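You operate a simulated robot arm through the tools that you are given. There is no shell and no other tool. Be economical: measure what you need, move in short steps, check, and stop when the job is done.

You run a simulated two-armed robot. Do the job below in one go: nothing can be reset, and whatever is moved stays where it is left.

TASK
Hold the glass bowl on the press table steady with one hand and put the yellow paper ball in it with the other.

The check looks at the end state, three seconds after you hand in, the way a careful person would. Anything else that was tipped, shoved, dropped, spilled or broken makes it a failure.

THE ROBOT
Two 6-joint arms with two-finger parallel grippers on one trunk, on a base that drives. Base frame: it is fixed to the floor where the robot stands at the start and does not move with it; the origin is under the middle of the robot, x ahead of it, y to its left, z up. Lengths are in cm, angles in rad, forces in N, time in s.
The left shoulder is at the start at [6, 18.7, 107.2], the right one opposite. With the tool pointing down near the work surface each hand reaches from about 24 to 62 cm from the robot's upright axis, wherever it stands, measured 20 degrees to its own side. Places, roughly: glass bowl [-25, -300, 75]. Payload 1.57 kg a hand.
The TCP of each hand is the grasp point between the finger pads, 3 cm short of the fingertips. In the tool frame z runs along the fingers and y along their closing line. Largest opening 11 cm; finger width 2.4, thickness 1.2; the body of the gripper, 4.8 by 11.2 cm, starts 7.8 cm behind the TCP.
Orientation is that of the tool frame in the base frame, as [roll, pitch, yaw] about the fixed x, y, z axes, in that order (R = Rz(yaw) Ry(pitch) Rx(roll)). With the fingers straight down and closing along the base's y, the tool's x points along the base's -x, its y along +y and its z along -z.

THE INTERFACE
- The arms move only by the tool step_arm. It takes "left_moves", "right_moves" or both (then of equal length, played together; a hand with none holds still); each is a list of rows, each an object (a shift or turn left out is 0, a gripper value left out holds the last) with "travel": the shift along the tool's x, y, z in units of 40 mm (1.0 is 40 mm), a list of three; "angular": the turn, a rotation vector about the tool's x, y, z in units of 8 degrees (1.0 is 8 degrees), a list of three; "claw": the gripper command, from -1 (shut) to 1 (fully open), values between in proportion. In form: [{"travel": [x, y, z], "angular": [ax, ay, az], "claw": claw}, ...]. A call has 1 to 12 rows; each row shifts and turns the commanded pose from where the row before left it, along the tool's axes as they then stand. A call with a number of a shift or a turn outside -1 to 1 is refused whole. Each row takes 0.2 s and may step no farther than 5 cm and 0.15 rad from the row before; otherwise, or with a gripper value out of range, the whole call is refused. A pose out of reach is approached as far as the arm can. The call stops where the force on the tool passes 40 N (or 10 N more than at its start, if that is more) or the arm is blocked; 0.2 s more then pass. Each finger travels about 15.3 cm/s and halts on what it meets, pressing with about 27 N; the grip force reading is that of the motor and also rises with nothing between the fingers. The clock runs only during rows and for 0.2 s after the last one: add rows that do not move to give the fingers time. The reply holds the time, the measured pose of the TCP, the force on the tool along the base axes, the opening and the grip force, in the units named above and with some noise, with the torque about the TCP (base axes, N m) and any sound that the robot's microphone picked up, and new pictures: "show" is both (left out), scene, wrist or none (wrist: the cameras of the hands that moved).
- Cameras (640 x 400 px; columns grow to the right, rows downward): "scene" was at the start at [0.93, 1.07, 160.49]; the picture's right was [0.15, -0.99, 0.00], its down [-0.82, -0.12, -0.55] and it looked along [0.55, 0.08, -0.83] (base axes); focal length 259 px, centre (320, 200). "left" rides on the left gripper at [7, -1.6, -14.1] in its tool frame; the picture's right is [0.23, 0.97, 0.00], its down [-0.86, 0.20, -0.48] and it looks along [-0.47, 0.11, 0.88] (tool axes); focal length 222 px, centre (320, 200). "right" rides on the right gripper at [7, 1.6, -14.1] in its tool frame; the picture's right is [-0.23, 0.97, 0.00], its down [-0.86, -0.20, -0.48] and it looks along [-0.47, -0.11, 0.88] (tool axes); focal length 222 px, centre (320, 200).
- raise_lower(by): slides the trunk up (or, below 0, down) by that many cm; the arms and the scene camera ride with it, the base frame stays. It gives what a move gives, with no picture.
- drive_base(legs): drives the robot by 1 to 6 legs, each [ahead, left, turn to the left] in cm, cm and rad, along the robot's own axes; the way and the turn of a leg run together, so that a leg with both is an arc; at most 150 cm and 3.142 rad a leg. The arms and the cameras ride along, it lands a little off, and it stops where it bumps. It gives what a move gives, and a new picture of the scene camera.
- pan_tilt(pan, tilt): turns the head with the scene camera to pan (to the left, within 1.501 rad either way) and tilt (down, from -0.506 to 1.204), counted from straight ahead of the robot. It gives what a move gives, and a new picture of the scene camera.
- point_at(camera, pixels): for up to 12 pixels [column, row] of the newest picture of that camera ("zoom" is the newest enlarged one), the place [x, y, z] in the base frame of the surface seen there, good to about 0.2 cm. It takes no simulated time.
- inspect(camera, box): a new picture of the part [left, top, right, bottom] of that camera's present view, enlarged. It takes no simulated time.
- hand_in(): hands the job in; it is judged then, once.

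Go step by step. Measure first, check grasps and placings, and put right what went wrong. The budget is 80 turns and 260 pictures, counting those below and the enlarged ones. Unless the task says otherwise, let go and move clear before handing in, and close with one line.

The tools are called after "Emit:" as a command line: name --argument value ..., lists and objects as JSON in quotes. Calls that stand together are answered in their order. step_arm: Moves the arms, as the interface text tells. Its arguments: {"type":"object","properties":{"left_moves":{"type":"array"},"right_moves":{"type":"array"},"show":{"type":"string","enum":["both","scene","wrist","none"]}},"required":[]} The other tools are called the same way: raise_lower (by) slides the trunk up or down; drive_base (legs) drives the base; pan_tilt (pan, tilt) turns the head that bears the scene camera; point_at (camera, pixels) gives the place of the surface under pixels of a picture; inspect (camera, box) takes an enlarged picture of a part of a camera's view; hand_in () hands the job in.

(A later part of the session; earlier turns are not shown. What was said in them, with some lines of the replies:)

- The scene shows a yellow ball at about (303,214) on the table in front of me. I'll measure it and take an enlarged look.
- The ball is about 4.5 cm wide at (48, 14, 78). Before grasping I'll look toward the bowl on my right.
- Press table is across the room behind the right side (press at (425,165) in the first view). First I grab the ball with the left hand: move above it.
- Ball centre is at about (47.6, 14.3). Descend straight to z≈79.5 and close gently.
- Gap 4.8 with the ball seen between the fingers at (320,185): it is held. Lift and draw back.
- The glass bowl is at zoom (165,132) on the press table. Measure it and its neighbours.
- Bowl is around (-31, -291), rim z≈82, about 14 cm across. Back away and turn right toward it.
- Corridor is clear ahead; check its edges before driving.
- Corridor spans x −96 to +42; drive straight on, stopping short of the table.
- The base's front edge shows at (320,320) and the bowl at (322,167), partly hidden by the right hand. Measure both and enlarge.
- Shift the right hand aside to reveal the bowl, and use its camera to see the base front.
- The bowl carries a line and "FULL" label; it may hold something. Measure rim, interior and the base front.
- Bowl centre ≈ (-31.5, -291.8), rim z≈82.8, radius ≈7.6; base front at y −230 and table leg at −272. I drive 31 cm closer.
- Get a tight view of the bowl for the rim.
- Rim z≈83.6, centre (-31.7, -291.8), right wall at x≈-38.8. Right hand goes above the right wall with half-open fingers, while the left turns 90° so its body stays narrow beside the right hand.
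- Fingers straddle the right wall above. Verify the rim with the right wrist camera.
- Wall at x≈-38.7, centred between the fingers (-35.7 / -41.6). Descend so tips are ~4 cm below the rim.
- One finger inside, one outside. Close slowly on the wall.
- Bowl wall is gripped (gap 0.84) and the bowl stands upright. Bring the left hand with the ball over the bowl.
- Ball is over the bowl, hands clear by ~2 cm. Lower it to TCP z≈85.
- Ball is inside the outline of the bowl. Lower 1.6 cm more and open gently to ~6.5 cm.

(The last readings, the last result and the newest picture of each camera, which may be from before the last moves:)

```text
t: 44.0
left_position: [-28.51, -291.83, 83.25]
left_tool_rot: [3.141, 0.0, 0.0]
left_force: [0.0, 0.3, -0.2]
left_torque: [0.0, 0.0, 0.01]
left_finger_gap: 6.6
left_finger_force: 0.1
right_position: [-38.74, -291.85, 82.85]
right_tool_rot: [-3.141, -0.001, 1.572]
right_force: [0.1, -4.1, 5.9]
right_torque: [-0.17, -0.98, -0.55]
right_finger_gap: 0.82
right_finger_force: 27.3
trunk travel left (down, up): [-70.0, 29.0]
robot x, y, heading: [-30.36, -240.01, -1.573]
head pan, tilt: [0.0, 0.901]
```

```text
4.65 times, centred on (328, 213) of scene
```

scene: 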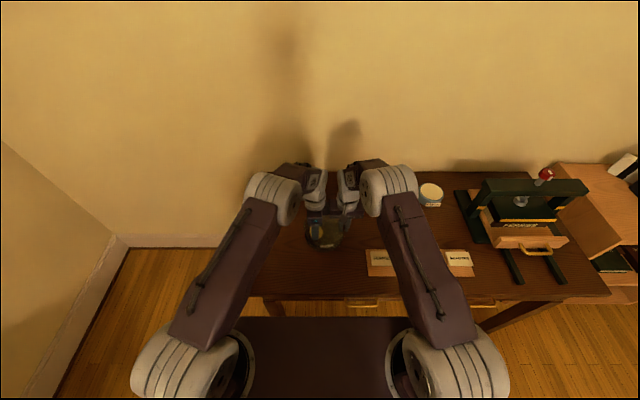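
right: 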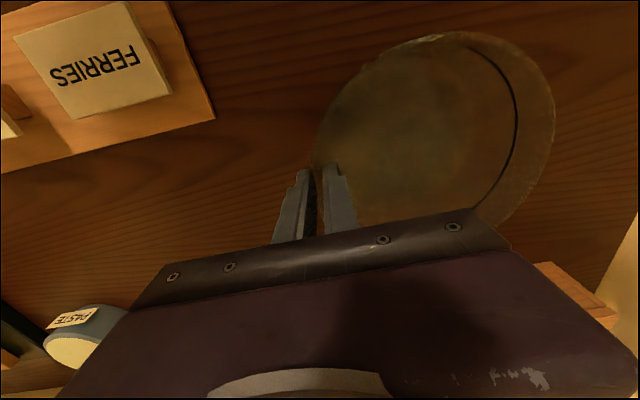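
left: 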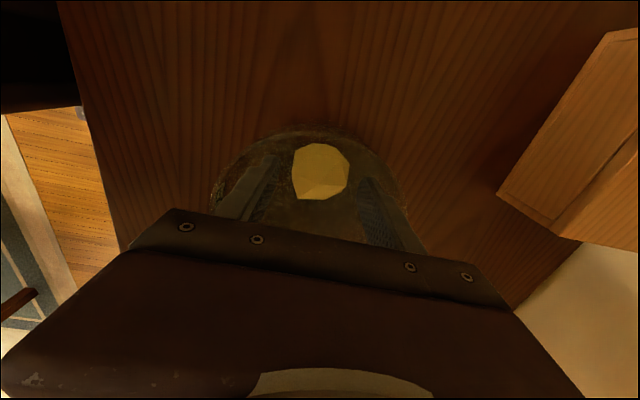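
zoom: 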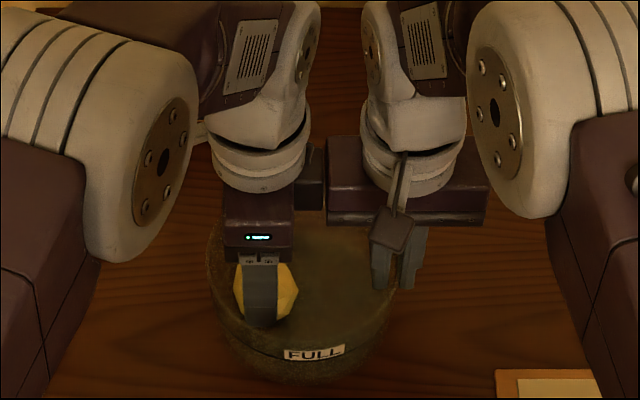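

Ball has dropped into the bowl. Raise the left hand straight up and back off to the left, while the right still holds.

Emit:
step_arm --left_moves '[{"travel": [0, 0, -0.4]}, {"travel": [0, 0, -0.8]}, {"travel": [0, 0, -1]}, {"travel": [0, 0, -1]}, {"travel": [0, 0, -1]}, {"travel": [0.8, -0.6, 0]}, {"travel": [0.8, -0.6, 0]}, {"travel": [0.8, -0.6, 0]}, {"travel": [0.8, -0.6, 0]}, {}]' --show "scene"

Emit:
inspect --camera "scene" --box '[272, 170, 384, 256]'

```text
t: 46.2
left_position: [-15.61, -281.98, 100.11]
left_tool_rot: [-3.14, 0.0, 0.0]
left_force: [0.1, -0.3, 0.7]
left_torque: [0.0, -0.02, -0.02]
left_finger_gap: 6.58
left_finger_force: 0.0
right_position: [-38.74, -291.88, 82.6]
right_tool_rot: [-3.142, 0.001, 1.573]
right_force: [-0.1, -2.4, 5.4]
right_torque: [-0.08, -1.0, -0.51]
right_finger_gap: 0.82
right_finger_force: 27.2
trunk travel left (down, up): [-70.0, 29.0]
robot x, y, heading: [-30.13, -240.11, -1.571]
head pan, tilt: [0.0, 0.901]
```

scene: 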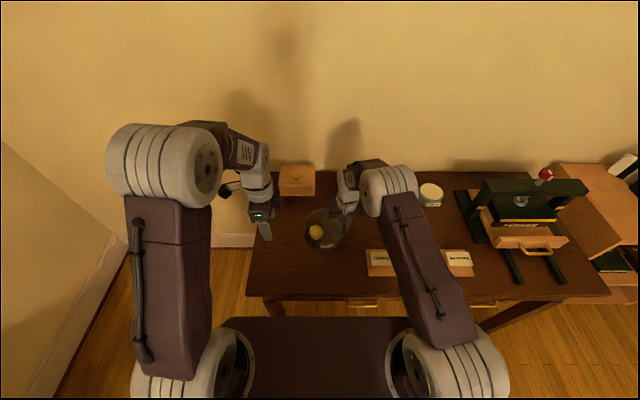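

```text
4.65 times, centred on (328, 213) of scene
```

zoom: 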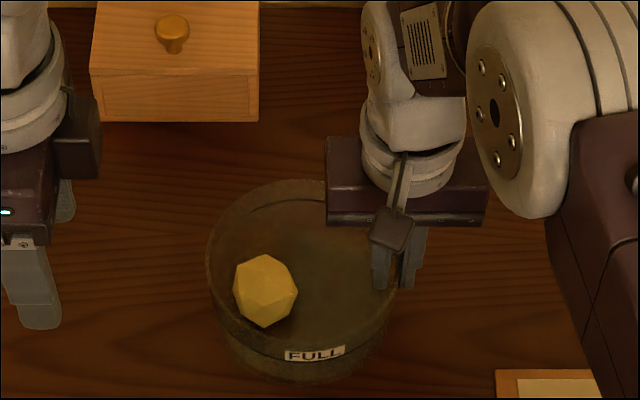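

Ball rests in the bowl at zoom (265,290). Now open the right fingers a little, then lift straight up.

Emit:
step_arm --right_moves '[{"claw": -0.8}, {"claw": -0.6}, {"claw": -0.35}, {"claw": -0.2}, {}, {"travel": [0, 0, -0.4]}, {"travel": [0, 0, -0.8]}, {"travel": [0, 0, -1]}, {"travel": [0, 0, -1]}, {"travel": [0, 0, -1]}, {"travel": [0.6, -0.8, 0]}, {"travel": [0.6, -0.8, 0]}]' --show "scene"

Emit:
inspect --camera "scene" --box '[272, 170, 384, 256]'

```text
t: 48.8
left_position: [-15.6, -281.95, 100.1]
left_tool_rot: [3.141, -0.003, 0.004]
left_force: [0.6, 0.1, -0.4]
left_torque: [0.0, 0.0, -0.01]
left_finger_gap: 6.59
left_finger_force: 0.0
right_position: [-45.16, -287.05, 99.66]
right_tool_rot: [-3.141, 0.0, 1.573]
right_force: [0.1, 0.5, -0.1]
right_torque: [0.02, 0.01, -0.01]
right_finger_gap: 4.38
right_finger_force: 0.0
trunk travel left (down, up): [-70.0, 29.0]
robot x, y, heading: [-30.11, -240.02, -1.567]
head pan, tilt: [0.0, 0.901]
```

scene: 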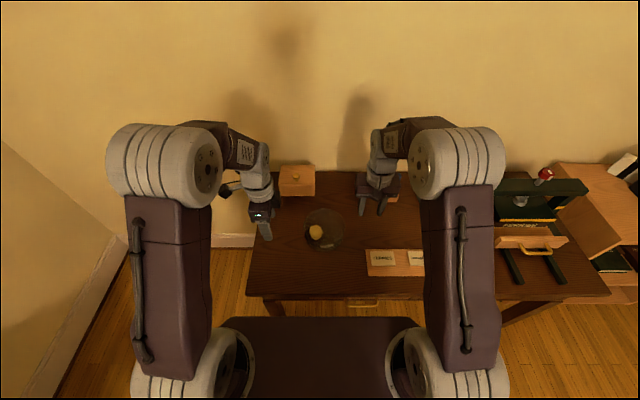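

```text
4.65 times, centred on (328, 213) of scene
```

zoom: 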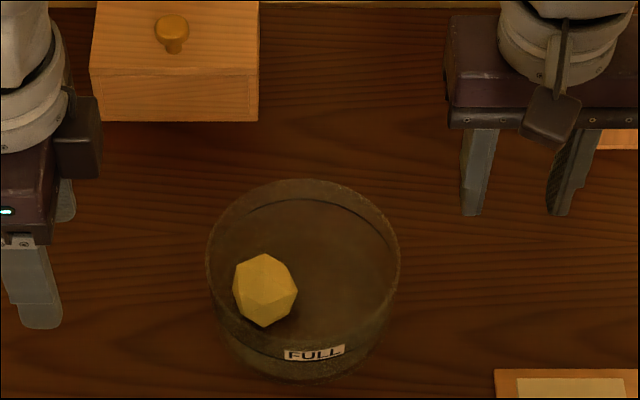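

The bowl stands upright in its place with the ball inside, and both hands are clear. Handing in.

Emit:
hand_in

```text
The job is handed in.
```

The yellow paper ball is in the glass bowl on the press table. I held the bowl's rim with the right hand and placed the ball with the left, then let go and moved both hands clear; the last picture showed the bowl upright and nothing around it disturbed.
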